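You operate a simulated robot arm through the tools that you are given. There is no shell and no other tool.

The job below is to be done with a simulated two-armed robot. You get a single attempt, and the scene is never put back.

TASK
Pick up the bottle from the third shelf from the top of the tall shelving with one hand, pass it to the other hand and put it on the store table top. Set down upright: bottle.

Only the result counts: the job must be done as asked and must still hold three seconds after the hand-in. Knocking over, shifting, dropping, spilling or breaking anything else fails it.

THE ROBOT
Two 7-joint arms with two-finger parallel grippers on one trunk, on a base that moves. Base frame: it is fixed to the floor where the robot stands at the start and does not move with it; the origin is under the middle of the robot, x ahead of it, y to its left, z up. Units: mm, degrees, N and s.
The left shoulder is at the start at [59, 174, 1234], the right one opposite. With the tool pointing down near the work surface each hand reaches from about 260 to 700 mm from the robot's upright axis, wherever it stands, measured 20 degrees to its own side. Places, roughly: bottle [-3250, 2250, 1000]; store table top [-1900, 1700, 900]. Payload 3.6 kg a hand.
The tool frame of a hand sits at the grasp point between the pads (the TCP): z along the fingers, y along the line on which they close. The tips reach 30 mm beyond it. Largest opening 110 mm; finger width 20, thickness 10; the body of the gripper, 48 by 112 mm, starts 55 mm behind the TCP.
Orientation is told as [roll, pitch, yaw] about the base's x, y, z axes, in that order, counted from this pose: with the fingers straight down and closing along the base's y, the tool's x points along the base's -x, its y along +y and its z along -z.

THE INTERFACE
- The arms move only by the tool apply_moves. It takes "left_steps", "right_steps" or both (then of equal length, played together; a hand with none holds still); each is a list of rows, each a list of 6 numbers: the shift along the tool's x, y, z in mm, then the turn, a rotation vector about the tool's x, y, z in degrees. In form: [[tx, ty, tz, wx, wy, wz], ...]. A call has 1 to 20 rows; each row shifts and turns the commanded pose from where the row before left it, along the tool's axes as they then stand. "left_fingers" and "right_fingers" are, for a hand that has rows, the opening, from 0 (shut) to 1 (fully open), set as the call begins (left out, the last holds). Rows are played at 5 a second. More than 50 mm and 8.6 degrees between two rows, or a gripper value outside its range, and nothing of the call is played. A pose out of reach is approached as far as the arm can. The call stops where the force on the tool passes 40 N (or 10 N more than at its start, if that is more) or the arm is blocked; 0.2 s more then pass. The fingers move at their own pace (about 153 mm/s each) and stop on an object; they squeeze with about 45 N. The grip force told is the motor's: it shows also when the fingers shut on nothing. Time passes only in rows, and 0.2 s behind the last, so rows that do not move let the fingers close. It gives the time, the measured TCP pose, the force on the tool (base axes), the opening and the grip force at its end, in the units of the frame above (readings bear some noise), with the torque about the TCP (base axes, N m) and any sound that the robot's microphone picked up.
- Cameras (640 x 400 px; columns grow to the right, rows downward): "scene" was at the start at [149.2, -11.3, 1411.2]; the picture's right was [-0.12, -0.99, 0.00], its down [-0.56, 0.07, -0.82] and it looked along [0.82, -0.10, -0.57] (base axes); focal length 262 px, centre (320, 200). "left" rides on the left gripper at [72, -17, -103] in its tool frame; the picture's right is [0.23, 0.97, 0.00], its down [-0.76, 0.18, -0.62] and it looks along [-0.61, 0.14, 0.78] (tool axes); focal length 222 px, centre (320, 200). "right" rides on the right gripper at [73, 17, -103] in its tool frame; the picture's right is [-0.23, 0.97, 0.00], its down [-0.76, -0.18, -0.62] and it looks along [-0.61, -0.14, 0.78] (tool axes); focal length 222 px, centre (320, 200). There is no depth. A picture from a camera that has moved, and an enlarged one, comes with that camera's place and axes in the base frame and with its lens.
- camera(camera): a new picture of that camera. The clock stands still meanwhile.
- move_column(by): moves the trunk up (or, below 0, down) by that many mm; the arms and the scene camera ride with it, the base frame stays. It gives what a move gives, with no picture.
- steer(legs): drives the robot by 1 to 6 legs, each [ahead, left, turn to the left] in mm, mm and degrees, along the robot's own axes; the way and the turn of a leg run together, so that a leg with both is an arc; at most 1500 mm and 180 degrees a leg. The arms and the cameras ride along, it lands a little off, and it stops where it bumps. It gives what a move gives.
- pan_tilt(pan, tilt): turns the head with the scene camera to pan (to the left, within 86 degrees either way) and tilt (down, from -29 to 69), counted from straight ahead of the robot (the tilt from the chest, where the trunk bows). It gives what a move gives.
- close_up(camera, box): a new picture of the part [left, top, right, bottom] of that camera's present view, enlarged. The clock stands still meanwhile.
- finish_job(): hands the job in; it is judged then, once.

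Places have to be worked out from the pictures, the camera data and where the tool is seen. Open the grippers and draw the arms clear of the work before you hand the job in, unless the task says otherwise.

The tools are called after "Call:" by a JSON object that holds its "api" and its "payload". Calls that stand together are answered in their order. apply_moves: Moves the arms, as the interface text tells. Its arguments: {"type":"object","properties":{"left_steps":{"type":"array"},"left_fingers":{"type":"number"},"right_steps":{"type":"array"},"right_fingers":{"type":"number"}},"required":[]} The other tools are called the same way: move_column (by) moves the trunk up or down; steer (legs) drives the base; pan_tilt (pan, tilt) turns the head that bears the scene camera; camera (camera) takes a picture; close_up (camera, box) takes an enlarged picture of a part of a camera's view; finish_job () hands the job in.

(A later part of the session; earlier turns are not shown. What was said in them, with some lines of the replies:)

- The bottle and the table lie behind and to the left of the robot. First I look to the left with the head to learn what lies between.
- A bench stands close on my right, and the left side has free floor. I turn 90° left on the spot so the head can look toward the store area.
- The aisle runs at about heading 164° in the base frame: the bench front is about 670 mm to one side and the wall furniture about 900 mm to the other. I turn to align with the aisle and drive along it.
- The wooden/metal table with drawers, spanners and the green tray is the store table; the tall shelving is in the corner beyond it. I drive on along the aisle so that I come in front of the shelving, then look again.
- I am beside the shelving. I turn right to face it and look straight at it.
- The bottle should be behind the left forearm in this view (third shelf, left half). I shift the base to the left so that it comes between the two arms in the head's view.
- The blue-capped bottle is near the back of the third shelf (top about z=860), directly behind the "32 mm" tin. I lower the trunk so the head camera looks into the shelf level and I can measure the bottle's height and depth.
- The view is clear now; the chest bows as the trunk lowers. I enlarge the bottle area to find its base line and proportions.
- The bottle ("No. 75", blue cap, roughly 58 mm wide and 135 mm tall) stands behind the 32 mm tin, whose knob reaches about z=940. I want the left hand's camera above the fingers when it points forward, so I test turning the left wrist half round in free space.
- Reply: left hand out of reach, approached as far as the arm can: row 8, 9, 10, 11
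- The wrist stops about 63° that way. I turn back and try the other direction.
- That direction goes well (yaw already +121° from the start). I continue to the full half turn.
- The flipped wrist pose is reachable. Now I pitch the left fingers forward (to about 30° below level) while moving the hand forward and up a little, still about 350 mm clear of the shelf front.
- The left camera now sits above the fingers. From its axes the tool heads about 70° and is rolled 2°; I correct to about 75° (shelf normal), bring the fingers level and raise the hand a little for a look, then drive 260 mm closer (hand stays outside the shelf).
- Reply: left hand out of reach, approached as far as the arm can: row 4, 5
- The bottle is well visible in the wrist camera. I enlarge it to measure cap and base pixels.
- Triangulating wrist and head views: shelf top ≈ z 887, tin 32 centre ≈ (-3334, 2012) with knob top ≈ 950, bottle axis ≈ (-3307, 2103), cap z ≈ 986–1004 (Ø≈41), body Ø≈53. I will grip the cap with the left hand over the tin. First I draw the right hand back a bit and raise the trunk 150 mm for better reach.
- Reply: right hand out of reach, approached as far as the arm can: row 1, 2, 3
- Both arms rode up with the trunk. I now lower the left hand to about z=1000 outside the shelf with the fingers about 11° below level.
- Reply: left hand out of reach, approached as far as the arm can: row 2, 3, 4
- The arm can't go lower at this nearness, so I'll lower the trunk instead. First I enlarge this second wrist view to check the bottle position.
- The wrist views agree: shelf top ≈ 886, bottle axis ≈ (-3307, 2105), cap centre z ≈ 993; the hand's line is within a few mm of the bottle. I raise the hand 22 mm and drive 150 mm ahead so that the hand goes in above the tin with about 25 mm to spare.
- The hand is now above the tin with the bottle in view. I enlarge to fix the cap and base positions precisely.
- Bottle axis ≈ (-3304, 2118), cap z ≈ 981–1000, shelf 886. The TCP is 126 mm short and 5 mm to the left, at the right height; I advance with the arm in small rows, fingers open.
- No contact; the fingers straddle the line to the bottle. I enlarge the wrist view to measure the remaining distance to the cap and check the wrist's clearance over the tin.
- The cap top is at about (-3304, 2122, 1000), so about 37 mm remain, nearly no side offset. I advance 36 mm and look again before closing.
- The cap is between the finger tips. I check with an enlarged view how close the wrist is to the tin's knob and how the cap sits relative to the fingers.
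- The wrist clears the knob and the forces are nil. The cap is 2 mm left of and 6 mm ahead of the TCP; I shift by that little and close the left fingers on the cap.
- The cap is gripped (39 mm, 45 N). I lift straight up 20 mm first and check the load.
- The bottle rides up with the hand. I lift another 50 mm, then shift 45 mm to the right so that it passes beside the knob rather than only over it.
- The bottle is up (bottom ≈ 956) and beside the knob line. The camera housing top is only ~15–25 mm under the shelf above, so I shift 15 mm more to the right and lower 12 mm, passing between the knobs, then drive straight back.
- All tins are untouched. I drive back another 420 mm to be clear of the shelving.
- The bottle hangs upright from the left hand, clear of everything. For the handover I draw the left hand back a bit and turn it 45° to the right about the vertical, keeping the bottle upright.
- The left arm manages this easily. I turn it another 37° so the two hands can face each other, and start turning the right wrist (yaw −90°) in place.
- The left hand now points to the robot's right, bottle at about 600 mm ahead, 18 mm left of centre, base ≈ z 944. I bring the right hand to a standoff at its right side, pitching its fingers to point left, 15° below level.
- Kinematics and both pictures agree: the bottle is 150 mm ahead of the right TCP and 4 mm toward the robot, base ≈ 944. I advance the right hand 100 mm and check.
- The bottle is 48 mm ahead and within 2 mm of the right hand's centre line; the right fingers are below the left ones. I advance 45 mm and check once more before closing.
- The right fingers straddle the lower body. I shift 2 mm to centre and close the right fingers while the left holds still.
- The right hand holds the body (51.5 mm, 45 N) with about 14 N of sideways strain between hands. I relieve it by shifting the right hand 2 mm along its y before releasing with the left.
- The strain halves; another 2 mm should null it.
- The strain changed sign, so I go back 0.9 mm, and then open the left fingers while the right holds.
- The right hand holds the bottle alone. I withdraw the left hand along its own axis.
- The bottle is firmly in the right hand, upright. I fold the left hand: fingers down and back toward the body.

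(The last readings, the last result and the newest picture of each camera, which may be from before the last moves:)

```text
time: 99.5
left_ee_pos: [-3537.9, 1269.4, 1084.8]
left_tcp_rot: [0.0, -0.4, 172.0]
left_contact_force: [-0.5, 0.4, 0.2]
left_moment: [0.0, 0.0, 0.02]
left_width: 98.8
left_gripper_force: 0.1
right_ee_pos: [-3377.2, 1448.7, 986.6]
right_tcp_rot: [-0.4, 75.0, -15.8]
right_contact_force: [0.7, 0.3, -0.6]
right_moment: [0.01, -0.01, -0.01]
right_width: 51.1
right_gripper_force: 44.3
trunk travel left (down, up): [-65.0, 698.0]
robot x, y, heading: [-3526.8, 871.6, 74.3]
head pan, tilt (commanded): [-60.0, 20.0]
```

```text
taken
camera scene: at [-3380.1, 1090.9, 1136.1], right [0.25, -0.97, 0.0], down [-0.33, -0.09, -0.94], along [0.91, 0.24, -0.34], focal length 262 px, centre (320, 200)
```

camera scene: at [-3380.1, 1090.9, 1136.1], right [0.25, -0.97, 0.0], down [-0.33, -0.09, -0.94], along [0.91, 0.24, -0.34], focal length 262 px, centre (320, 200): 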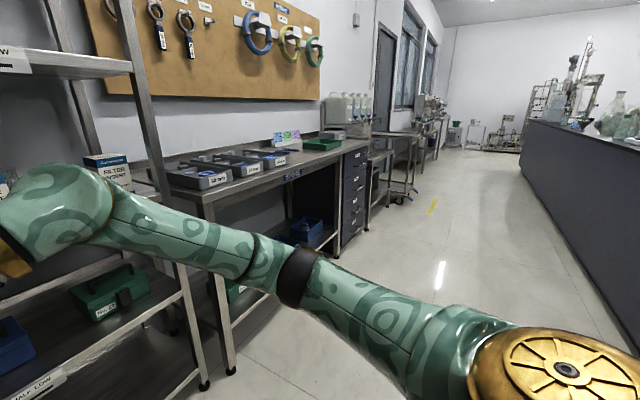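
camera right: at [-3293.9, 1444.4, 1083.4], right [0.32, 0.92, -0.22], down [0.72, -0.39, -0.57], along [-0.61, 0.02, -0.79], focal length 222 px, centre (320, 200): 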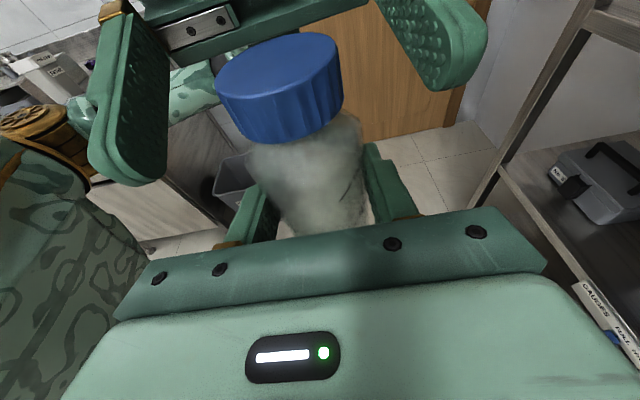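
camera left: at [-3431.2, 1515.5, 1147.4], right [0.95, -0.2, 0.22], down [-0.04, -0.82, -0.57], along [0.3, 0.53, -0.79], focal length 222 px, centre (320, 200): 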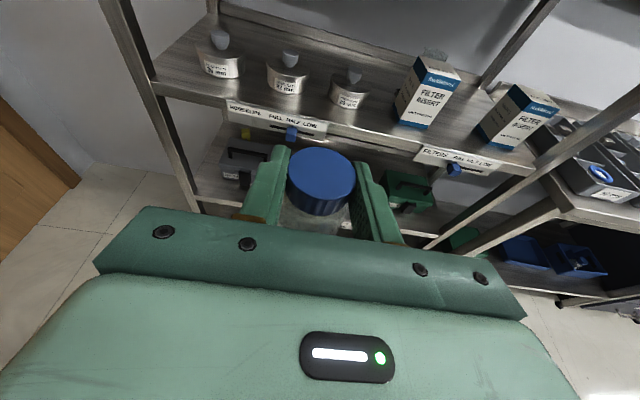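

The aisle to the table is free. I turn the right hand about the vertical so that it points forward (bottle upright throughout), shifting it a bit to the right and forward.

Call:
{"api": "apply_moves", "payload": {"right_steps": [[-3.0, 5, -11.3, -7.24, 0, 1.94], [-2.8, 6.5, -10.6, -7.24, 0, 1.94], [-2.6, 7.9, -9.7, -7.24, 0, 1.94], [-2.3, 9.1, -8.6, -7.24, 0, 1.94], [-2.0, 10.2, -7.4, -7.24, 0, 1.94], [-1.6, 11.1, -6.0, -7.24, 0, 1.94], [-1.2, 11.8, -4.6, -7.24, 0, 1.94], [-0.8, 12.3, -3.0, -7.24, 0, 1.94], [-0.4, 12.6, -1.5, -7.24, 0, 1.94], [0, 12.7, 0.1, -7.24, 0, 1.94], [0.5, 12.6, 1.7, -7.24, 0, 1.94], [0.9, 12.3, 3.3, -7.24, 0, 1.94]]}}

Call:
{"api": "pan_tilt", "payload": {"pan": -10, "tilt": 25}}

Call:
{"api": "camera", "payload": {"camera": "scene"}}

```text
time: 102.0
left_ee_pos: [-3538.6, 1270.0, 1085.1]
left_tcp_rot: [-0.1, -0.3, 171.9]
left_contact_force: [1.3, -1.0, -0.6]
left_moment: [-0.05, -0.01, 0.02]
left_width: 98.6
left_gripper_force: 0.0
right_ee_pos: [-3224.7, 1469.3, 986.6]
right_tcp_rot: [-0.2, 75.0, -105.5]
right_contact_force: [0.3, -0.5, -0.2]
right_moment: [-0.03, -0.02, -0.01]
right_width: 51.0
right_gripper_force: 45.8
trunk travel left (down, up): [-65.0, 698.0]
robot x, y, heading: [-3526.0, 869.3, 74.5]
head pan, tilt (commanded): [-60.0, 20.0]
```

```text
time: 103.2
left_ee_pos: [-3538.0, 1270.2, 1084.4]
left_tcp_rot: [0.1, -0.3, 171.9]
left_contact_force: [0.4, 0.3, -0.7]
left_moment: [0.02, -0.02, -0.01]
left_width: 99.1
left_gripper_force: 0.0
right_ee_pos: [-3226.1, 1470.1, 985.8]
right_tcp_rot: [0.0, 74.8, -105.4]
right_contact_force: [0.3, -0.1, -1.4]
right_moment: [-0.02, -0.01, 0.0]
right_width: 50.7
right_gripper_force: 44.7
trunk travel left (down, up): [-65.0, 698.0]
robot x, y, heading: [-3526.6, 869.6, 74.7]
head pan, tilt (commanded): [-10.0, 25.0]
```

```text
taken
camera scene: at [-3430.6, 1150.6, 1128.0], right [0.9, -0.43, 0.0], down [-0.18, -0.38, -0.91], along [0.39, 0.82, -0.42], focal length 262 px, centre (320, 200)
```

scene: 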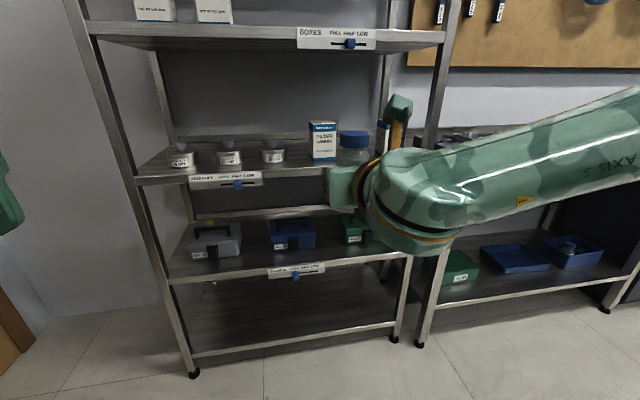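

The right hand now points forward with the bottle upright. I raise the trunk 100 mm for clearance and strafe right along the aisle to stand before the store table.

Call:
{"api": "move_column", "payload": {"by": 120}}

Call:
{"api": "steer", "payload": {"legs": [[0, -1200, 0]]}}

Call:
{"api": "pan_tilt", "payload": {"pan": 0, "tilt": 30}}

Call:
{"api": "camera", "payload": {"camera": "scene"}}

Call:
{"api": "camera", "payload": {"camera": "right"}}

```text
time: 104.7
left_ee_pos: [-3536.3, 1271.0, 1205.0]
left_tcp_rot: [0.0, -0.3, 171.8]
left_contact_force: [-0.2, 0.5, 0.0]
left_moment: [-0.02, 0.05, 0.03]
left_width: 99.3
left_gripper_force: 0.0
right_ee_pos: [-3224.8, 1471.0, 1106.4]
right_tcp_rot: [-0.1, 74.7, -105.4]
right_contact_force: [-0.1, -0.1, 0.1]
right_moment: [0.0, 0.01, -0.01]
right_width: 50.8
right_gripper_force: 45.4
trunk travel left (down, up): [-185.0, 578.0]
robot x, y, heading: [-3530.7, 867.5, 74.5]
head pan, tilt (commanded): [-10.0, 25.0]
```

```text
time: 110.8
left_ee_pos: [-2394.9, 956.7, 1205.9]
left_tcp_rot: [0.0, -0.3, 172.3]
left_contact_force: [-0.8, 0.5, 0.1]
left_moment: [-0.02, 0.03, -0.01]
left_width: 98.6
left_gripper_force: 0.0
right_ee_pos: [-2084.2, 1159.3, 1106.3]
right_tcp_rot: [-0.1, 74.9, -105.2]
right_contact_force: [0.2, 1.0, -0.9]
right_moment: [-0.02, 0.02, 0.01]
right_width: 50.6
right_gripper_force: 44.7
trunk travel left (down, up): [-185.0, 578.0]
robot x, y, heading: [-2383.8, 554.3, 74.7]
head pan, tilt (commanded): [-10.0, 25.0]
```

```text
time: 111.5
left_ee_pos: [-2394.8, 955.8, 1206.0]
left_tcp_rot: [-0.1, -0.3, 172.3]
left_contact_force: [0.0, 0.8, 0.0]
left_moment: [-0.02, 0.0, -0.02]
left_width: 99.3
left_gripper_force: 0.1
right_ee_pos: [-2085.6, 1158.2, 1105.9]
right_tcp_rot: [0.0, 74.8, -105.1]
right_contact_force: [-1.1, 0.3, -0.9]
right_moment: [0.0, 0.02, 0.0]
right_width: 50.3
right_gripper_force: 45.1
trunk travel left (down, up): [-185.0, 578.0]
robot x, y, heading: [-2385.8, 553.3, 75.1]
head pan, tilt (commanded): [0.0, 30.0]
```

```text
taken
camera scene: at [-2322.1, 772.2, 1248.2], right [0.97, -0.26, 0.0], down [-0.13, -0.48, -0.87], along [0.23, 0.84, -0.5], focal length 262 px, centre (320, 200)
```

scene: 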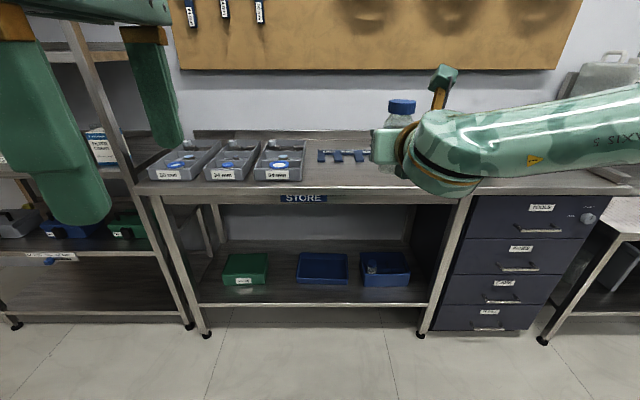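

```text
taken
camera right: at [-2089.3, 1075.9, 1204.0], right [0.93, -0.31, -0.22], down [-0.38, -0.73, -0.57], along [0.02, 0.61, -0.79], focal length 222 px, centre (320, 200)
```

right: 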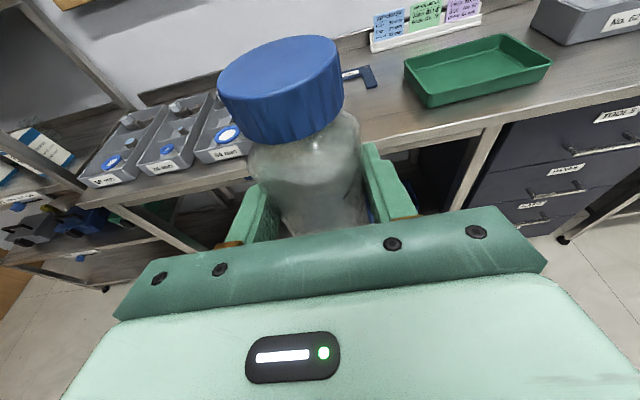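

The table front edge runs through about (-2204, 1424) at −15°, parallel to my view; free area lies between the grey trays and the green tray, in front of the wrenches. I'll aim for about (-1960, 1482): drive 290 mm ahead and 36 mm right with the bottle still well above the table (base ≈ 1064).

Call:
{"api": "steer", "payload": {"legs": [[0, -36, 0], [290, 0, 0]]}}

Call:
{"api": "pan_tilt", "payload": {"pan": 0, "tilt": 40}}

Call:
{"api": "camera", "payload": {"camera": "scene"}}

Call:
{"api": "camera", "payload": {"camera": "right"}}

```text
time: 113.9
left_ee_pos: [-2283.7, 1228.5, 1204.2]
left_tcp_rot: [0.1, -0.3, 172.2]
left_contact_force: [-0.1, -0.1, -0.9]
left_moment: [0.0, 0.01, 0.0]
left_width: 99.1
left_gripper_force: 0.1
right_ee_pos: [-1974.5, 1431.0, 1106.4]
right_tcp_rot: [0.0, 74.9, -105.2]
right_contact_force: [0.3, 0.0, -0.6]
right_moment: [-0.01, 0.0, 0.02]
right_width: 50.4
right_gripper_force: 45.2
trunk travel left (down, up): [-185.0, 578.0]
robot x, y, heading: [-2272.2, 826.6, 74.6]
head pan, tilt (commanded): [0.0, 30.0]
```

```text
time: 114.7
left_ee_pos: [-2283.9, 1227.1, 1204.8]
left_tcp_rot: [0.0, -0.3, 172.2]
left_contact_force: [-0.3, -0.4, 0.6]
left_moment: [-0.03, 0.0, -0.01]
left_width: 99.1
left_gripper_force: 0.0
right_ee_pos: [-1971.8, 1430.2, 1106.1]
right_tcp_rot: [0.1, 74.9, -105.1]
right_contact_force: [-0.9, 0.1, -0.4]
right_moment: [-0.02, -0.01, 0.02]
right_width: 50.3
right_gripper_force: 45.3
trunk travel left (down, up): [-185.0, 578.0]
robot x, y, heading: [-2271.5, 822.6, 75.0]
head pan, tilt (commanded): [0.0, 40.0]
```

```text
taken
camera scene: at [-2212.3, 1037.9, 1232.9], right [0.96, -0.26, 0.0], down [-0.17, -0.62, -0.77], along [0.2, 0.74, -0.64], focal length 262 px, centre (320, 200)
```

scene: 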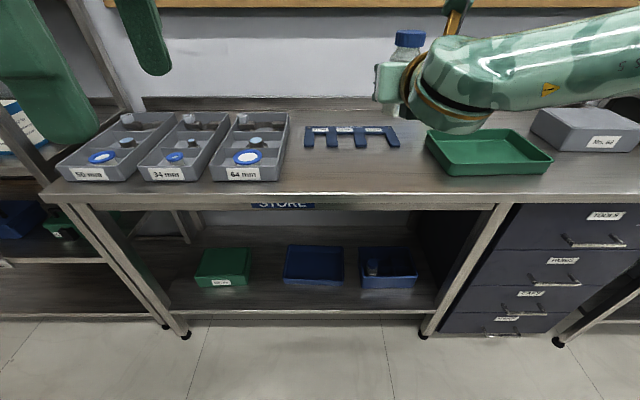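

```text
taken
camera right: at [-1977.5, 1346.4, 1204.1], right [0.92, -0.31, -0.22], down [-0.38, -0.73, -0.57], along [0.02, 0.61, -0.79], focal length 222 px, centre (320, 200)
```

right: 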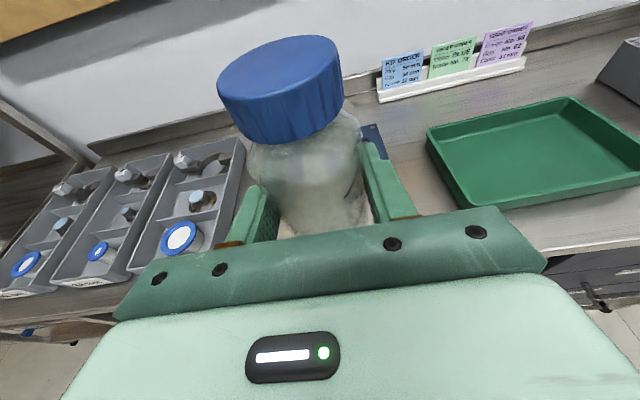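

Now I have a good view of the free spot. I enlarge both views to pin down the table height from common points before lowering.

Call:
{"api": "close_up", "payload": {"camera": "scene", "box": [280, 100, 560, 220]}}

Call:
{"api": "close_up", "payload": {"camera": "right", "box": [340, 80, 640, 280]}}

```text
2.29 times, centred on (420, 160) of scene
camera zoom: at [-2212.3, 1037.9, 1232.9], right [0.96, -0.26, 0.0], down [-0.17, -0.62, -0.77], along [0.2, 0.74, -0.64], focal length 599 px, centre (91, 291)
```

zoom: 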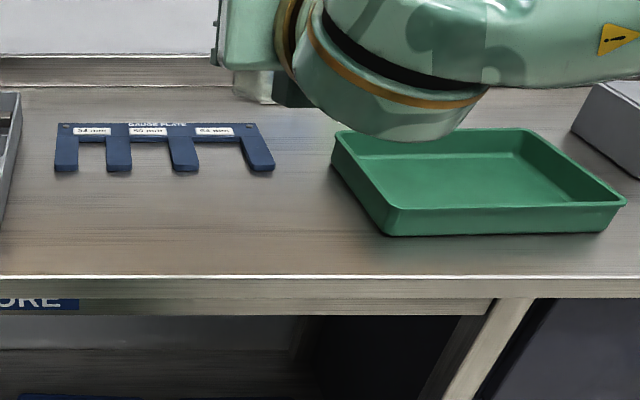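

```text
2.00 times, centred on (490, 180) of right
camera zoom: at [-1977.5, 1346.4, 1204.1], right [0.92, -0.31, -0.22], down [-0.38, -0.73, -0.57], along [0.02, 0.61, -0.79], focal length 444 px, centre (-20, 240)
```

zoom: 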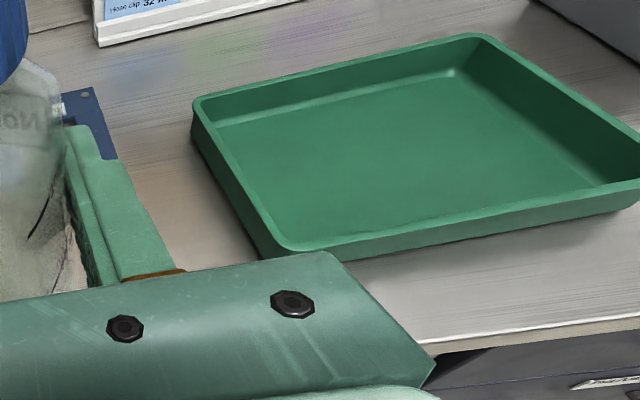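

Triangulation puts the table top at about z = 862–878 (lower than the rough 900) with its front edge ≈ 120 mm ahead... the free patch centre lies about 122 mm straight ahead of the bottle. I drive ahead 122 mm with the bottle high, then lower the trunk so the base is some 30 mm above the table.

Call:
{"api": "steer", "payload": {"legs": [[122, 0, 0]]}}

Call:
{"api": "move_column", "payload": {"by": -120}}

Call:
{"api": "camera", "payload": {"camera": "scene"}}

Call:
{"api": "camera", "payload": {"camera": "right"}}

```text
time: 115.9
left_ee_pos: [-2250.7, 1346.7, 1204.8]
left_tcp_rot: [0.1, -0.2, 172.2]
left_contact_force: [-0.3, 0.9, -0.2]
left_moment: [-0.05, 0.01, -0.04]
left_width: 99.0
left_gripper_force: 0.1
right_ee_pos: [-1941.2, 1549.6, 1105.5]
right_tcp_rot: [0.0, 74.8, -105.1]
right_contact_force: [0.5, 0.1, -0.4]
right_moment: [0.01, 0.0, -0.02]
right_width: 50.2
right_gripper_force: 45.2
trunk travel left (down, up): [-185.0, 578.0]
robot x, y, heading: [-2239.4, 941.9, 74.8]
head pan, tilt (commanded): [0.0, 40.0]
```

```text
time: 117.4
left_ee_pos: [-2251.4, 1344.2, 1085.7]
left_tcp_rot: [-0.1, -0.3, 172.2]
left_contact_force: [0.5, 0.1, -0.4]
left_moment: [-0.01, 0.02, 0.02]
left_width: 98.8
left_gripper_force: 0.2
right_ee_pos: [-1941.2, 1547.4, 986.4]
right_tcp_rot: [-0.1, 75.0, -105.1]
right_contact_force: [-0.1, 0.4, -0.1]
right_moment: [-0.03, 0.0, -0.02]
right_width: 50.3
right_gripper_force: 45.1
trunk travel left (down, up): [-65.0, 698.0]
robot x, y, heading: [-2238.5, 944.7, 74.4]
head pan, tilt (commanded): [0.0, 40.0]
```

```text
taken
camera scene: at [-2161.5, 1225.7, 1105.1], right [0.97, -0.26, 0.0], down [-0.17, -0.62, -0.77], along [0.2, 0.74, -0.64], focal length 262 px, centre (320, 200)
```

scene: 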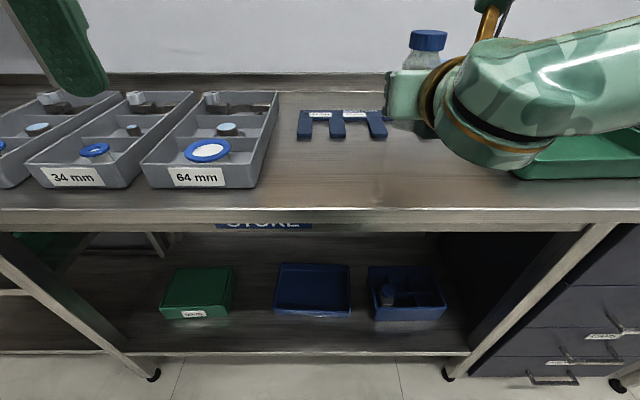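

```text
taken
camera right: at [-1945.9, 1464.2, 1084.8], right [0.92, -0.31, -0.22], down [-0.38, -0.73, -0.57], along [0.02, 0.61, -0.79], focal length 222 px, centre (320, 200)
```

right: 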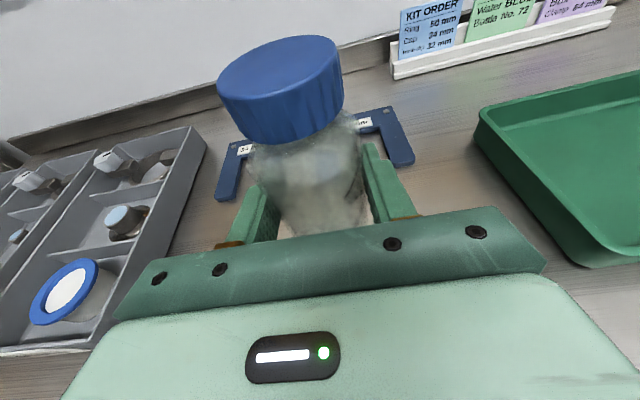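

The bottle hangs over the free patch: gauge plate prongs are ~80 mm beyond it, the green tray ~185 mm to the right, the grey trays further left. I lower the trunk 50 mm and look from the side for the remaining gap.

Call:
{"api": "move_column", "payload": {"by": -50}}

Call:
{"api": "pan_tilt", "payload": {"pan": -30, "tilt": 25}}

Call:
{"api": "camera", "payload": {"camera": "scene"}}

Call:
{"api": "camera", "payload": {"camera": "left"}}

```text
time: 118.3
left_ee_pos: [-2251.6, 1343.9, 1036.1]
left_tcp_rot: [-0.1, -0.4, 172.3]
left_contact_force: [-0.2, -1.3, 0.0]
left_moment: [0.04, -0.02, 0.0]
left_width: 99.1
left_gripper_force: 0.0
right_ee_pos: [-1941.2, 1548.2, 936.7]
right_tcp_rot: [0.0, 75.0, -105.1]
right_contact_force: [0.5, 0.5, 0.3]
right_moment: [-0.01, 0.0, 0.0]
right_width: 50.2
right_gripper_force: 45.0
trunk travel left (down, up): [-15.0, 748.0]
robot x, y, heading: [-2241.2, 946.1, 74.7]
head pan, tilt (commanded): [0.0, 40.0]
```

```text
time: 119.3
left_ee_pos: [-2251.9, 1346.7, 1035.4]
left_tcp_rot: [0.1, -0.3, 172.2]
left_contact_force: [-0.2, -0.7, 0.0]
left_moment: [0.0, -0.02, 0.0]
left_width: 99.1
left_gripper_force: 0.1
right_ee_pos: [-1940.7, 1548.8, 936.8]
right_tcp_rot: [0.0, 74.9, -105.1]
right_contact_force: [0.9, 0.9, -0.6]
right_moment: [-0.02, -0.02, -0.04]
right_width: 50.1
right_gripper_force: 45.0
trunk travel left (down, up): [-15.0, 748.0]
robot x, y, heading: [-2239.0, 945.2, 74.8]
head pan, tilt (commanded): [-30.0, 25.0]
```

```text
taken
camera scene: at [-2109.9, 1240.2, 1073.7], right [0.71, -0.71, 0.0], down [-0.3, -0.3, -0.91], along [0.64, 0.64, -0.42], focal length 262 px, centre (320, 200)
```

scene: 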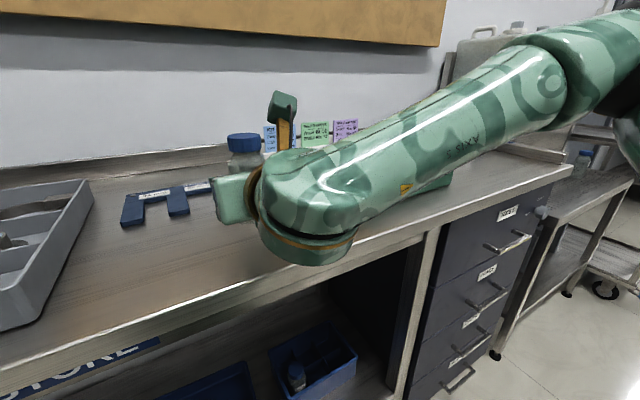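

```text
taken
camera left: at [-2177.4, 1352.5, 1137.4], right [0.09, -1.0, 0.0], down [-0.78, -0.07, 0.63], along [-0.62, -0.06, -0.78], focal length 222 px, centre (320, 200)
```

left: 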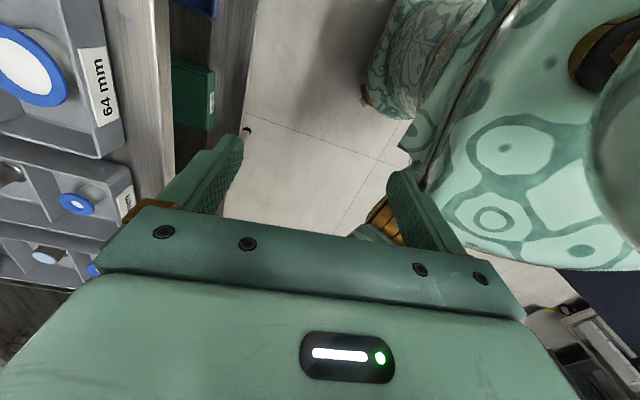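

The spot is clear and the wrist is in front of and above the table edge. I lower with the arm in small rows, watching the force.

Call:
{"api": "apply_moves", "payload": {"right_steps": [[-4.83, 0, 1.3, 0, 0, 0], [-4.83, 0, 1.3, 0, 0, 0], [0, 0, 0, 0, 0, 0]]}}

Call:
{"api": "camera", "payload": {"camera": "right"}}

```text
time: 120.1
left_ee_pos: [-2252.0, 1345.5, 1034.7]
left_tcp_rot: [0.0, -0.3, 172.2]
left_contact_force: [0.5, 0.6, -0.7]
left_moment: [0.01, -0.05, 0.0]
left_width: 98.9
left_gripper_force: 0.1
right_ee_pos: [-1940.9, 1547.8, 927.8]
right_tcp_rot: [0.1, 74.6, -105.1]
right_contact_force: [0.3, 0.4, 0.2]
right_moment: [-0.01, 0.0, 0.0]
right_width: 49.9
right_gripper_force: 45.1
trunk travel left (down, up): [-15.0, 748.0]
robot x, y, heading: [-2237.5, 942.0, 74.8]
head pan, tilt (commanded): [-30.0, 25.0]
```

```text
taken
camera right: at [-1945.7, 1465.7, 1025.0], right [0.92, -0.31, -0.22], down [-0.38, -0.73, -0.57], along [0.02, 0.61, -0.79], focal length 222 px, centre (320, 200)
```

right: 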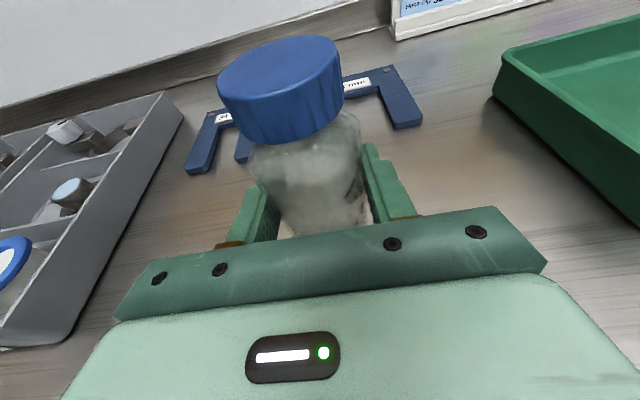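

No contact yet at TCP z=928. I go on lowering in 4 mm rows.

Call:
{"api": "apply_moves", "payload": {"right_steps": [[-3.86, 0, 1.05, 0, 0, 0], [-3.86, 0, 1.05, 0, 0, 0], [0, 0, 0, 0, 0, 0]]}}

Call:
{"api": "apply_moves", "payload": {"right_steps": [[-3.86, 0, 1.05, 0, 0, 0], [0, 0, 0, 0, 0, 0]]}}

```text
time: 120.9
left_ee_pos: [-2251.2, 1345.2, 1035.0]
left_tcp_rot: [0.0, -0.3, 172.2]
left_contact_force: [0.2, -0.4, -0.8]
left_moment: [-0.03, -0.01, -0.03]
left_width: 98.9
left_gripper_force: 0.0
right_ee_pos: [-1940.8, 1548.6, 922.6]
right_tcp_rot: [0.1, 74.4, -105.2]
right_contact_force: [0.5, -0.7, -0.3]
right_moment: [0.0, -0.02, -0.03]
right_width: 50.3
right_gripper_force: 44.7
right hand out of reach, approached as far as the arm can: row 2
trunk travel left (down, up): [-15.0, 748.0]
robot x, y, heading: [-2237.0, 942.5, 74.8]
head pan, tilt (commanded): [-30.0, 25.0]
```

```text
time: 121.5
left_ee_pos: [-2251.0, 1345.8, 1035.2]
left_tcp_rot: [0.0, -0.3, 172.2]
left_contact_force: [0.8, 0.3, 0.8]
left_moment: [-0.02, -0.03, 0.01]
left_width: 99.0
left_gripper_force: 0.1
right_ee_pos: [-1940.5, 1549.9, 923.5]
right_tcp_rot: [0.1, 74.4, -105.2]
right_contact_force: [-0.2, 0.1, -0.8]
right_moment: [0.0, 0.0, 0.01]
right_width: 50.3
right_gripper_force: 45.3
right hand out of reach, approached as far as the arm can: row 1
trunk travel left (down, up): [-15.0, 748.0]
robot x, y, heading: [-2241.0, 946.0, 74.7]
head pan, tilt (commanded): [-30.0, 25.0]
```

The arm reached its lower limit at TCP z≈923 without contact. The trunk still has 15 mm; I lower it by 10 mm and watch for contact.

Call:
{"api": "move_column", "payload": {"by": -10}}

Call:
{"api": "close_up", "payload": {"camera": "scene", "box": [90, 110, 330, 290]}}

```text
time: 122.0
left_ee_pos: [-2250.7, 1345.1, 1025.8]
left_tcp_rot: [-0.1, -0.1, 172.2]
left_contact_force: [0.2, -0.7, 0.3]
left_moment: [0.02, 0.0, 0.0]
left_width: 99.0
left_gripper_force: 0.0
right_ee_pos: [-1940.3, 1550.9, 913.0]
right_tcp_rot: [0.1, 73.9, -105.2]
right_contact_force: [-0.2, -0.3, -0.5]
right_moment: [0.02, -0.01, 0.03]
right_width: 49.9
right_gripper_force: 45.4
trunk travel left (down, up): [-5.0, 758.0]
robot x, y, heading: [-2239.1, 944.1, 74.7]
head pan, tilt (commanded): [-30.0, 25.0]
```

```text
2.22 times, centred on (210, 200) of scene
camera zoom: at [-2108.4, 1245.6, 1063.2], right [0.7, -0.71, 0.0], down [-0.3, -0.3, -0.91], along [0.64, 0.64, -0.42], focal length 582 px, centre (564, 200)
```

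zoom: 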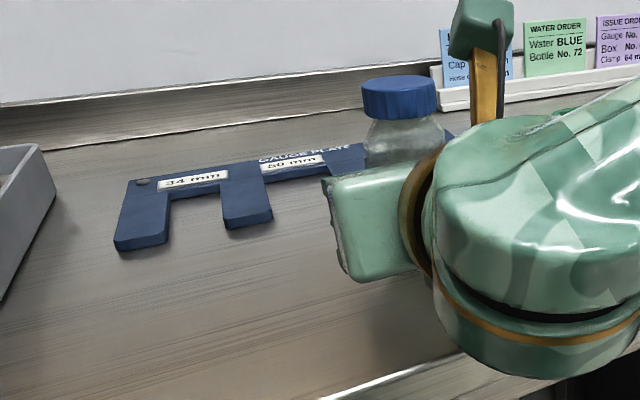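

Still no contact and the tool has leaned about 1°. The arm reaches lower when more stretched, so I raise 8 mm, back the base off 80 mm and stretch the arm 80 mm forward to the same spot.

Call:
{"api": "apply_moves", "payload": {"right_steps": [[9.6, 0, -2.8, 0, 0, 0], [0, 0, 0, 0, 1.1, 0]]}}

Call:
{"api": "steer", "payload": {"legs": [[-80, 0, 0]]}}

Call:
{"api": "apply_moves", "payload": {"right_steps": [[5.2, 0, 19.3, 0, 0, 0], [5.2, 0, 19.3, 0, 0, 0], [5.2, 0, 19.3, 0, 0, 0], [5.2, 0, 19.3, 0, 0, 0]]}}

```text
time: 122.7
left_ee_pos: [-2251.3, 1346.1, 1025.4]
left_tcp_rot: [-0.1, -0.2, 172.1]
left_contact_force: [0.0, 0.0, -0.5]
left_moment: [0.03, 0.0, -0.01]
left_width: 99.0
left_gripper_force: 0.1
right_ee_pos: [-1941.2, 1552.8, 921.9]
right_tcp_rot: [0.2, 74.8, -105.2]
right_contact_force: [0.4, 0.0, -0.2]
right_moment: [-0.02, 0.01, 0.01]
right_width: 50.1
right_gripper_force: 45.8
trunk travel left (down, up): [-5.0, 758.0]
robot x, y, heading: [-2236.8, 941.0, 74.8]
head pan, tilt (commanded): [-30.0, 25.0]
```

```text
time: 123.7
left_ee_pos: [-2271.8, 1267.4, 1024.8]
left_tcp_rot: [-0.1, -0.3, 172.2]
left_contact_force: [-0.1, -0.2, 0.0]
left_moment: [-0.03, -0.02, 0.0]
left_width: 98.6
left_gripper_force: 0.2
right_ee_pos: [-1961.8, 1473.5, 923.3]
right_tcp_rot: [0.1, 74.9, -105.2]
right_contact_force: [0.7, -1.5, -1.1]
right_moment: [-0.01, 0.0, -0.01]
right_width: 49.9
right_gripper_force: 45.0
trunk travel left (down, up): [-5.0, 758.0]
robot x, y, heading: [-2266.2, 870.0, 74.8]
head pan, tilt (commanded): [-30.0, 25.0]
```

```text
time: 124.7
left_ee_pos: [-2272.4, 1269.2, 1025.1]
left_tcp_rot: [0.1, -0.3, 172.2]
left_contact_force: [0.6, -0.4, -0.1]
left_moment: [0.03, 0.03, -0.02]
left_width: 98.9
left_gripper_force: 0.0
right_ee_pos: [-1940.2, 1552.1, 922.6]
right_tcp_rot: [0.1, 74.8, -105.2]
right_contact_force: [0.2, 0.2, -0.5]
right_moment: [-0.02, 0.03, 0.02]
right_width: 49.7
right_gripper_force: 44.8
trunk travel left (down, up): [-5.0, 758.0]
robot x, y, heading: [-2260.8, 868.5, 74.9]
head pan, tilt (commanded): [-30.0, 25.0]
```

The bottle is again over the spot with the arm more stretched. I lower on in 4 mm rows.

Call:
{"api": "apply_moves", "payload": {"right_steps": [[-3.86, 0, 1.05, 0, 0, 0], [-3.86, 0, 1.05, 0, 0, 0], [0, 0, 0, 0, 0, 0]]}}

Call:
{"api": "apply_moves", "payload": {"right_steps": [[-2.9, 0, 0.8, 0, 0, 0], [0, 0, 0, 0, 0, 0]]}}

```text
time: 125.5
left_ee_pos: [-2273.4, 1268.5, 1025.2]
left_tcp_rot: [-0.1, -0.3, 172.1]
left_contact_force: [-0.9, -1.0, 0.0]
left_moment: [-0.01, 0.01, -0.01]
left_width: 99.1
left_gripper_force: 0.0
right_ee_pos: [-1940.5, 1551.4, 912.9]
right_tcp_rot: [0.1, 74.7, -105.3]
right_contact_force: [-0.1, 0.3, 0.0]
right_moment: [-0.01, -0.03, 0.0]
right_width: 50.1
right_gripper_force: 45.4
trunk travel left (down, up): [-5.0, 758.0]
robot x, y, heading: [-2265.0, 867.4, 74.9]
head pan, tilt (commanded): [-30.0, 25.0]
```

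```text
time: 126.1
left_ee_pos: [-2272.8, 1268.4, 1024.8]
left_tcp_rot: [0.1, -0.3, 172.2]
left_contact_force: [0.1, 0.1, 0.6]
left_moment: [0.0, 0.0, 0.02]
left_width: 99.4
left_gripper_force: 0.1
right_ee_pos: [-1939.9, 1552.0, 908.6]
right_tcp_rot: [0.2, 74.7, -105.0]
right_contact_force: [-0.3, 0.4, -1.5]
right_moment: [-0.02, 0.0, 0.02]
right_width: 49.9
right_gripper_force: 45.0
trunk travel left (down, up): [-5.0, 758.0]
robot x, y, heading: [-2258.8, 870.4, 74.6]
head pan, tilt (commanded): [-30.0, 25.0]
```

Reach is good now; no contact yet at TCP z≈909. I continue in 3 mm steps.

Call:
{"api": "apply_moves", "payload": {"right_steps": [[-2.9, 0, 0.8, 0, 0, 0], [0, 0, 0, 0, 0, 0]]}}

Call:
{"api": "apply_moves", "payload": {"right_steps": [[-2.9, 0, 0.8, 0, 0, 0], [0, 0, 0, 0, 0, 0]]}}

```text
time: 126.7
left_ee_pos: [-2272.4, 1266.9, 1025.2]
left_tcp_rot: [0.1, -0.3, 172.1]
left_contact_force: [0.2, 0.3, 0.5]
left_moment: [0.03, -0.01, -0.01]
left_width: 99.0
left_gripper_force: 0.0
right_ee_pos: [-1941.0, 1550.3, 908.4]
right_tcp_rot: [0.1, 74.9, -105.2]
right_contact_force: [0.2, 0.7, 3.5]
right_moment: [0.07, -0.11, 0.0]
right_width: 49.8
right_gripper_force: 45.1
trunk travel left (down, up): [-5.0, 758.0]
robot x, y, heading: [-2261.9, 864.1, 75.0]
head pan, tilt (commanded): [-30.0, 25.0]
```

```text
time: 127.3
left_ee_pos: [-2273.8, 1267.4, 1025.7]
left_tcp_rot: [-0.1, -0.3, 172.2]
left_contact_force: [0.1, 0.3, -0.3]
left_moment: [0.0, -0.01, 0.01]
left_width: 99.0
left_gripper_force: 0.1
right_ee_pos: [-1940.9, 1551.2, 908.9]
right_tcp_rot: [0.1, 75.2, -105.2]
right_contact_force: [2.2, 5.6, 20.2]
right_moment: [0.15, -0.35, 0.04]
right_width: 49.9
right_gripper_force: 45.2
trunk travel left (down, up): [-5.0, 758.0]
robot x, y, heading: [-2260.6, 868.1, 74.9]
head pan, tilt (commanded): [-30.0, 25.0]
```

Contact: 20 N upward at TCP z≈909, so the bottle base is on the table (top ≈ 866). I ease up about 2 mm to leave only a light load, then check before opening.

Call:
{"api": "apply_moves", "payload": {"right_steps": [[2.0, 0, -0.5, 0, 0, 0], [0, 0, 0, 0, 0, 0]]}}

Call:
{"api": "camera", "payload": {"camera": "right"}}

Call:
{"api": "pan_tilt", "payload": {"pan": -15, "tilt": 25}}

Call:
{"api": "camera", "payload": {"camera": "scene"}}

```text
time: 127.9
left_ee_pos: [-2274.4, 1267.2, 1025.5]
left_tcp_rot: [-0.1, -0.3, 172.2]
left_contact_force: [0.8, 1.2, 0.0]
left_moment: [0.0, 0.02, -0.01]
left_width: 99.1
left_gripper_force: 0.1
right_ee_pos: [-1942.1, 1550.3, 908.5]
right_tcp_rot: [0.2, 74.9, -105.0]
right_contact_force: [1.9, 2.7, 17.2]
right_moment: [0.29, -0.28, -0.01]
right_width: 49.7
right_gripper_force: 44.9
trunk travel left (down, up): [-5.0, 758.0]
robot x, y, heading: [-2258.3, 868.9, 74.5]
head pan, tilt (commanded): [-30.0, 25.0]
```

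```text
taken
camera right: at [-1946.0, 1467.1, 1005.7], right [0.92, -0.31, -0.22], down [-0.38, -0.72, -0.57], along [0.02, 0.61, -0.79], focal length 222 px, centre (320, 200)
```

right: 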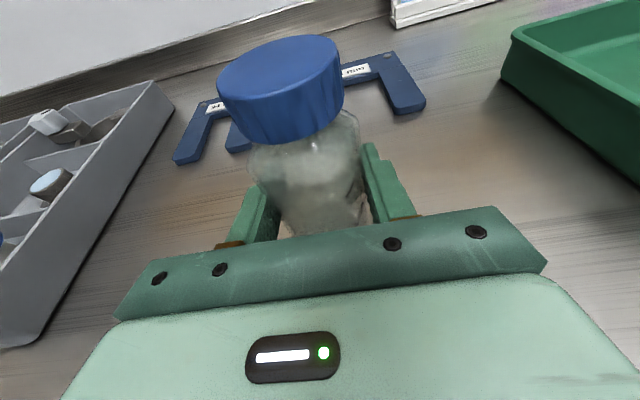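

```text
time: 128.7
left_ee_pos: [-2273.7, 1266.8, 1024.7]
left_tcp_rot: [-0.1, -0.3, 172.2]
left_contact_force: [0.2, -0.3, 0.5]
left_moment: [0.0, -0.05, -0.02]
left_width: 98.9
left_gripper_force: 0.0
right_ee_pos: [-1943.0, 1550.8, 908.6]
right_tcp_rot: [0.2, 74.9, -105.1]
right_contact_force: [0.9, 1.6, 16.6]
right_moment: [0.16, -0.27, -0.02]
right_width: 49.8
right_gripper_force: 45.0
trunk travel left (down, up): [-5.0, 758.0]
robot x, y, heading: [-2261.5, 865.7, 74.7]
head pan, tilt (commanded): [-15.0, 25.0]
```

```text
taken
camera scene: at [-2149.0, 1181.9, 1063.5], right [0.86, -0.5, 0.0], down [-0.21, -0.36, -0.91], along [0.46, 0.78, -0.42], focal length 262 px, centre (320, 200)
```

scene: 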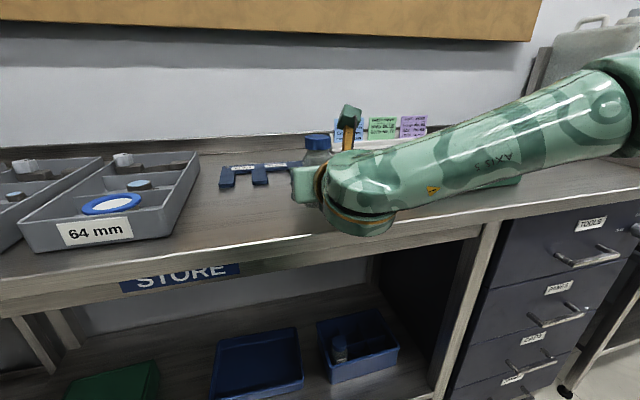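

The load is still 17 N and its moment shows the far rim of the base carries it, i.e. the bottle leans forward by a fraction of a degree. I ease up 2 mm more and pitch the hand up 0.6°.

Call:
{"api": "apply_moves", "payload": {"right_steps": [[1.9, 0, -0.5, 0, 0.6, 0], [0, 0, 0, 0, 0, 0]]}}

```text
time: 129.3
left_ee_pos: [-2273.8, 1268.5, 1026.1]
left_tcp_rot: [0.0, -0.3, 172.2]
left_contact_force: [0.2, 0.0, 0.0]
left_moment: [0.0, 0.02, -0.01]
left_width: 99.1
left_gripper_force: 0.1
right_ee_pos: [-1941.6, 1551.5, 909.1]
right_tcp_rot: [0.3, 75.2, -105.0]
right_contact_force: [-1.2, -2.6, 6.9]
right_moment: [-0.24, -0.04, -0.02]
right_width: 49.9
right_gripper_force: 45.0
trunk travel left (down, up): [-5.0, 758.0]
robot x, y, heading: [-2255.7, 867.1, 74.7]
head pan, tilt (commanded): [-15.0, 25.0]
```

Only 7 N remain. I open the right fingers fully and wait.

Call:
{"api": "apply_moves", "payload": {"right_steps": [[0, 0, 0, 0, 0, 0], [0, 0, 0, 0, 0, 0], [0, 0, 0, 0, 0, 0], [0, 0, 0, 0, 0, 0]], "right_fingers": 1}}

Call:
{"api": "camera", "payload": {"camera": "right"}}

Call:
{"api": "camera", "payload": {"camera": "scene"}}

```text
time: 130.3
left_ee_pos: [-2272.4, 1268.2, 1024.8]
left_tcp_rot: [0.0, -0.3, 172.2]
left_contact_force: [-0.8, 0.5, 0.1]
left_moment: [-0.04, 0.0, 0.01]
left_width: 99.0
left_gripper_force: 0.1
right_ee_pos: [-1939.9, 1551.8, 908.5]
right_tcp_rot: [0.2, 75.3, -105.2]
right_contact_force: [0.2, -0.5, -0.4]
right_moment: [0.03, 0.0, -0.02]
right_width: 110.2
right_gripper_force: 0.1
trunk travel left (down, up): [-5.0, 758.0]
robot x, y, heading: [-2262.9, 869.0, 75.0]
head pan, tilt (commanded): [-15.0, 25.0]
```

```text
taken
camera right: at [-1945.6, 1467.6, 1005.4], right [0.92, -0.31, -0.22], down [-0.38, -0.72, -0.58], along [0.02, 0.62, -0.78], focal length 222 px, centre (320, 200)
```

right: 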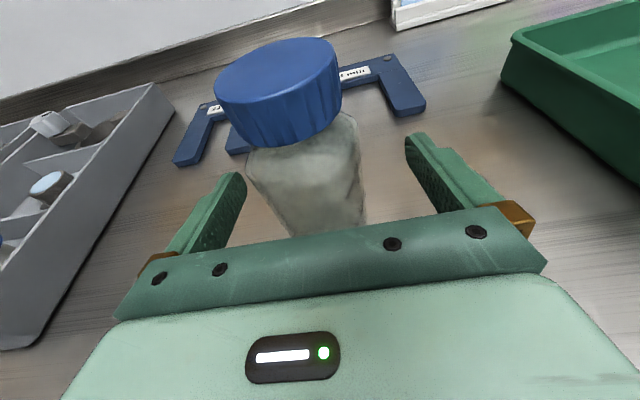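

```text
taken
camera scene: at [-2148.4, 1183.5, 1062.9], right [0.86, -0.5, 0.0], down [-0.21, -0.37, -0.91], along [0.46, 0.78, -0.42], focal length 262 px, centre (320, 200)
```

scene: 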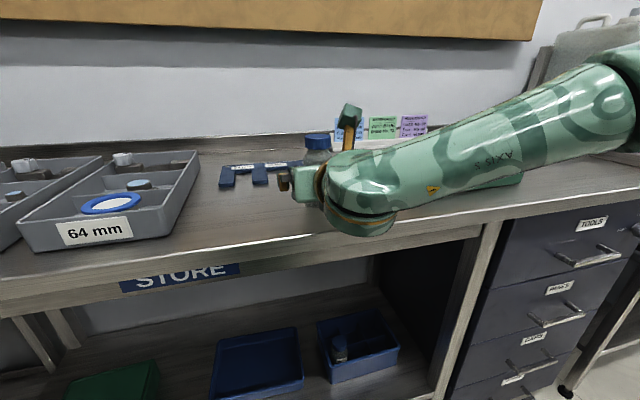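

The bottle stands free and upright between the open fingers. I back the base straight off 250 mm so the hand slides out level along its own axis.

Call:
{"api": "steer", "payload": {"legs": [[-250, 0, 0]]}}

Call:
{"api": "pan_tilt", "payload": {"pan": 0, "tilt": 20}}

Call:
{"api": "camera", "payload": {"camera": "scene"}}

Call:
{"api": "camera", "payload": {"camera": "right"}}

```text
time: 132.1
left_ee_pos: [-2338.2, 1027.2, 1025.3]
left_tcp_rot: [0.0, -0.3, 172.2]
left_contact_force: [-0.8, -0.9, -0.3]
left_moment: [0.0, 0.03, -0.02]
left_width: 99.3
left_gripper_force: 0.1
right_ee_pos: [-2007.0, 1310.4, 909.4]
right_tcp_rot: [0.1, 75.5, -105.1]
right_contact_force: [0.4, -0.5, 0.0]
right_moment: [-0.02, 0.0, 0.0]
right_width: 110.1
right_gripper_force: 0.1
trunk travel left (down, up): [-5.0, 758.0]
robot x, y, heading: [-2328.1, 622.9, 75.1]
head pan, tilt (commanded): [-15.0, 25.0]
```

```text
time: 132.9
left_ee_pos: [-2339.3, 1027.4, 1024.9]
left_tcp_rot: [0.0, -0.4, 172.3]
left_contact_force: [0.6, 0.0, -0.2]
left_moment: [0.02, -0.01, 0.03]
left_width: 99.1
left_gripper_force: 0.1
right_ee_pos: [-2005.5, 1309.6, 908.0]
right_tcp_rot: [0.1, 75.3, -105.1]
right_contact_force: [-1.3, -0.2, 0.0]
right_moment: [0.0, -0.02, 0.01]
right_width: 109.9
right_gripper_force: 0.0
trunk travel left (down, up): [-5.0, 758.0]
robot x, y, heading: [-2325.4, 624.3, 74.8]
head pan, tilt (commanded): [0.0, 20.0]
```

```text
taken
camera scene: at [-2235.7, 952.6, 1071.0], right [0.97, -0.26, 0.0], down [-0.09, -0.33, -0.94], along [0.25, 0.91, -0.34], focal length 262 px, centre (320, 200)
```

scene: 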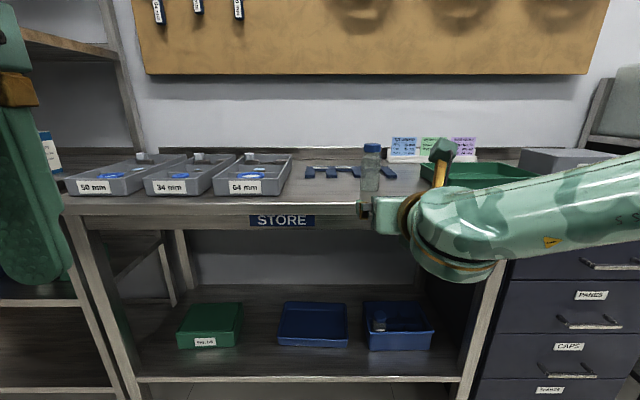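

```text
taken
camera right: at [-2011.3, 1226.7, 1005.5], right [0.92, -0.31, -0.22], down [-0.38, -0.72, -0.58], along [0.02, 0.62, -0.78], focal length 222 px, centre (320, 200)
```

right: 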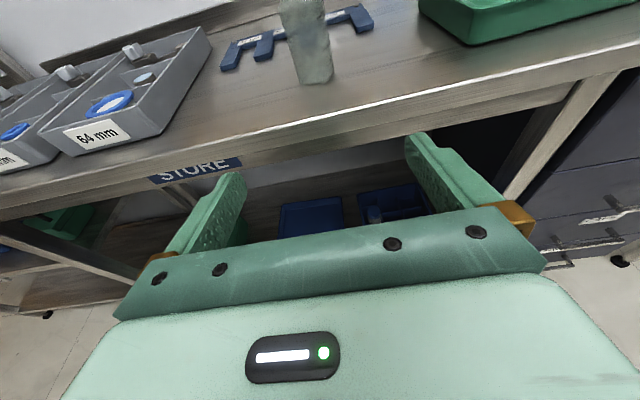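

The bottle stands upright on the store table, about 75 mm from the edge, with nothing else disturbed. I back off further, open the left hand fully, and take a last look.

Call:
{"api": "steer", "payload": {"legs": [[-200, 0, 0]]}}

Call:
{"api": "apply_moves", "payload": {"left_steps": [[0, 0, 0, 0, 0, 0], [0, 0, 0, 0, 0, 0], [0, 0, 0, 0, 0, 0], [0, 0, 0, 0, 0, 0], [0, 0, 0, 0, 0, 0]], "left_fingers": 1}}

Call:
{"api": "pan_tilt", "payload": {"pan": 0, "tilt": 15}}

Call:
{"api": "close_up", "payload": {"camera": "scene", "box": [200, 100, 520, 300]}}

Call:
{"api": "pan_tilt", "payload": {"pan": 40, "tilt": 10}}

Call:
{"api": "camera", "payload": {"camera": "scene"}}

```text
time: 134.5
left_ee_pos: [-2391.1, 832.1, 1026.8]
left_tcp_rot: [0.0, -0.3, 172.5]
left_contact_force: [0.0, -0.6, -0.1]
left_moment: [0.0, 0.01, -0.02]
left_width: 99.1
left_gripper_force: 0.1
right_ee_pos: [-2061.3, 1115.6, 909.9]
right_tcp_rot: [0.1, 75.4, -105.0]
right_contact_force: [-0.3, -0.1, 0.3]
right_moment: [-0.02, 0.03, 0.02]
right_width: 110.1
right_gripper_force: 0.0
trunk travel left (down, up): [-5.0, 758.0]
robot x, y, heading: [-2380.7, 432.4, 74.9]
head pan, tilt (commanded): [0.0, 20.0]
```

```text
time: 135.7
left_ee_pos: [-2391.4, 831.8, 1025.8]
left_tcp_rot: [0.0, -0.3, 172.4]
left_contact_force: [0.4, -0.4, 0.4]
left_moment: [-0.02, 0.02, 0.05]
left_width: 109.9
left_gripper_force: 0.0
right_ee_pos: [-2059.5, 1117.1, 908.4]
right_tcp_rot: [0.1, 75.4, -105.0]
right_contact_force: [-0.6, -0.2, -0.3]
right_moment: [0.02, 0.01, 0.0]
right_width: 110.1
right_gripper_force: 0.0
trunk travel left (down, up): [-5.0, 758.0]
robot x, y, heading: [-2378.2, 428.2, 75.0]
head pan, tilt (commanded): [0.0, 20.0]
```

```text
time: 136.3
left_ee_pos: [-2391.4, 832.0, 1025.5]
left_tcp_rot: [0.0, -0.3, 172.4]
left_contact_force: [0.1, -0.2, 0.3]
left_moment: [0.02, 0.0, -0.01]
left_width: 109.8
left_gripper_force: 0.0
right_ee_pos: [-2059.5, 1115.1, 910.0]
right_tcp_rot: [0.1, 75.4, -104.9]
right_contact_force: [-0.3, 1.3, 0.1]
right_moment: [0.02, 0.01, 0.02]
right_width: 109.9
right_gripper_force: 0.0
trunk travel left (down, up): [-5.0, 758.0]
robot x, y, heading: [-2378.9, 433.7, 75.1]
head pan, tilt (commanded): [0.0, 15.0]
```

```text
2.00 times, centred on (360, 200) of scene
camera zoom: at [-2288.7, 757.9, 1079.1], right [0.97, -0.26, 0.0], down [-0.07, -0.25, -0.97], along [0.25, 0.93, -0.26], focal length 524 px, centre (240, 200)
```

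zoom: 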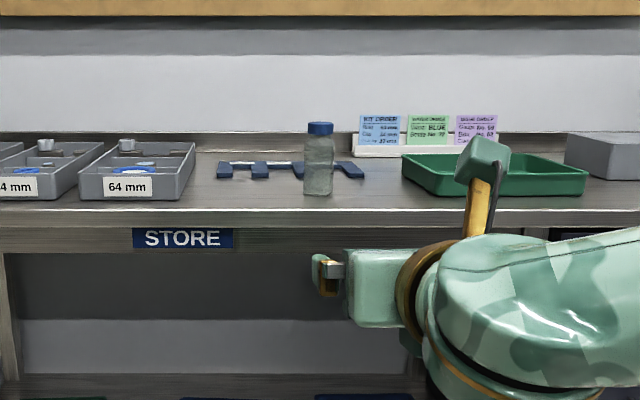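

```text
time: 137.4
left_ee_pos: [-2392.7, 830.7, 1026.9]
left_tcp_rot: [0.2, -0.2, 171.9]
left_contact_force: [-72.1, -6.1, 31.8]
left_moment: [-1.31, -6.2, -4.28]
left_width: 110.1
left_gripper_force: 0.2
right_ee_pos: [-2059.9, 1115.0, 908.8]
right_tcp_rot: [0.0, 75.4, -104.9]
right_contact_force: [-0.5, -0.6, 0.6]
right_moment: [-0.02, 0.03, -0.01]
right_width: 109.8
right_gripper_force: 0.0
trunk travel left (down, up): [-5.0, 758.0]
robot x, y, heading: [-2379.7, 430.9, 74.9]
head pan, tilt (commanded): [40.0, 10.0]
```

```text
taken
camera scene: at [-2296.0, 759.5, 1081.9], right [0.98, -0.18, 0.0], down [-0.04, -0.23, -0.97], along [0.18, 0.96, -0.23], focal length 262 px, centre (320, 200)
```

scene: 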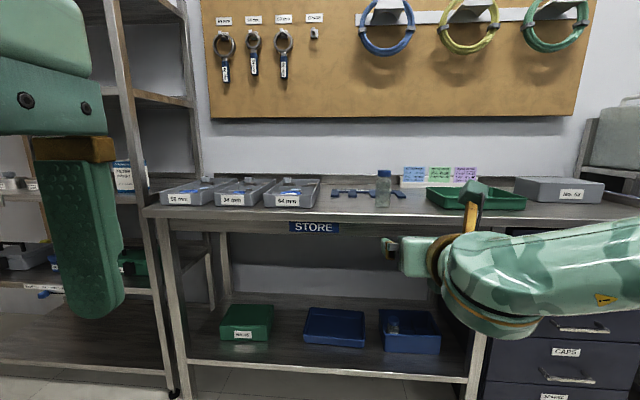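

The head bumped against my own left hand while panning left (it stopped at about 5°); I turn it back to straight ahead at once. The bottle stands upright on the table and everything else is in place.

Call:
{"api": "pan_tilt", "payload": {"pan": -5, "tilt": 15}}

Call:
{"api": "apply_moves", "payload": {"left_steps": [[0, 0, 0, 0, 0, 0], [0, 0, 0, 0, 0, 0]]}}

Call:
{"api": "camera", "payload": {"camera": "scene"}}

```text
time: 138.5
left_ee_pos: [-2391.8, 833.4, 1024.8]
left_tcp_rot: [0.0, -0.3, 172.4]
left_contact_force: [0.0, -0.4, 0.2]
left_moment: [0.01, -0.01, 0.0]
left_width: 109.9
left_gripper_force: 0.1
right_ee_pos: [-2059.0, 1115.3, 908.8]
right_tcp_rot: [0.1, 75.5, -105.0]
right_contact_force: [0.2, 0.9, -0.6]
right_moment: [-0.01, 0.03, 0.01]
right_width: 109.8
right_gripper_force: 0.1
trunk travel left (down, up): [-5.0, 758.0]
robot x, y, heading: [-2378.6, 429.4, 74.8]
head pan, tilt (commanded): [-5.0, 15.0]
```

```text
time: 139.1
left_ee_pos: [-2391.4, 832.8, 1025.5]
left_tcp_rot: [0.0, -0.3, 172.5]
left_contact_force: [0.0, -0.8, 1.1]
left_moment: [0.0, 0.01, 0.01]
left_width: 110.0
left_gripper_force: 0.1
right_ee_pos: [-2060.5, 1115.3, 908.5]
right_tcp_rot: [0.1, 75.4, -105.0]
right_contact_force: [-0.2, -0.5, 0.1]
right_moment: [0.01, 0.0, 0.04]
right_width: 110.2
right_gripper_force: 0.1
trunk travel left (down, up): [-5.0, 758.0]
robot x, y, heading: [-2372.4, 429.8, 75.1]
head pan, tilt (commanded): [-5.0, 15.0]
```

```text
taken
camera scene: at [-2280.9, 755.4, 1079.2], right [0.94, -0.34, 0.0], down [-0.09, -0.24, -0.97], along [0.33, 0.91, -0.26], focal length 262 px, centre (320, 200)
```

scene: 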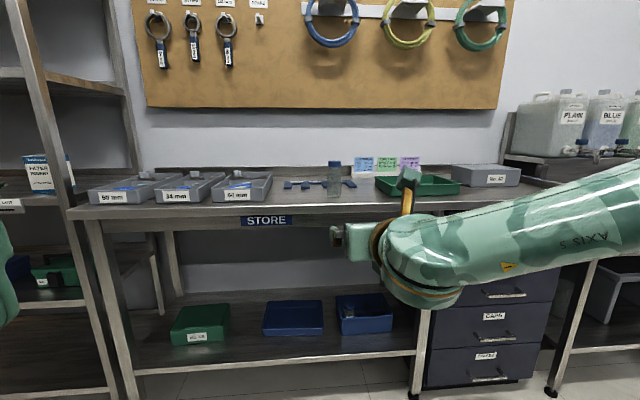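

The bottle stands upright on the store table, both grippers are open and clear of it, and the forces read about zero. I hand the job in.

Call:
{"api": "finish_job", "payload": {}}

```text
The job is handed in.
```

The bottle is standing upright on the store table top, and I've handed the job in. I don't have the verdict, so the result isn't confirmed beyond what I saw.

- **Pick-up:** The left hand took the bottle by its cap from the third shelf and lifted it out past the hose-clip tins. The pictures afterwards showed the tins where they were before.
- **Hand-over:** The right hand took the bottle round its body, and the left hand let go and drew back.
- **Set-down:** The right hand put it on the free patch of table between the grey trays and the green tray. The last picture showed it upright, with the things around it undisturbed.

At the end, turning the head left made it press against the robot's own left hand, with about 72 N on that hand. I turned it back straight away. The robot stood well clear of the table and the bottle was not touched.

Both grippers were open and clear of the table when I handed in.
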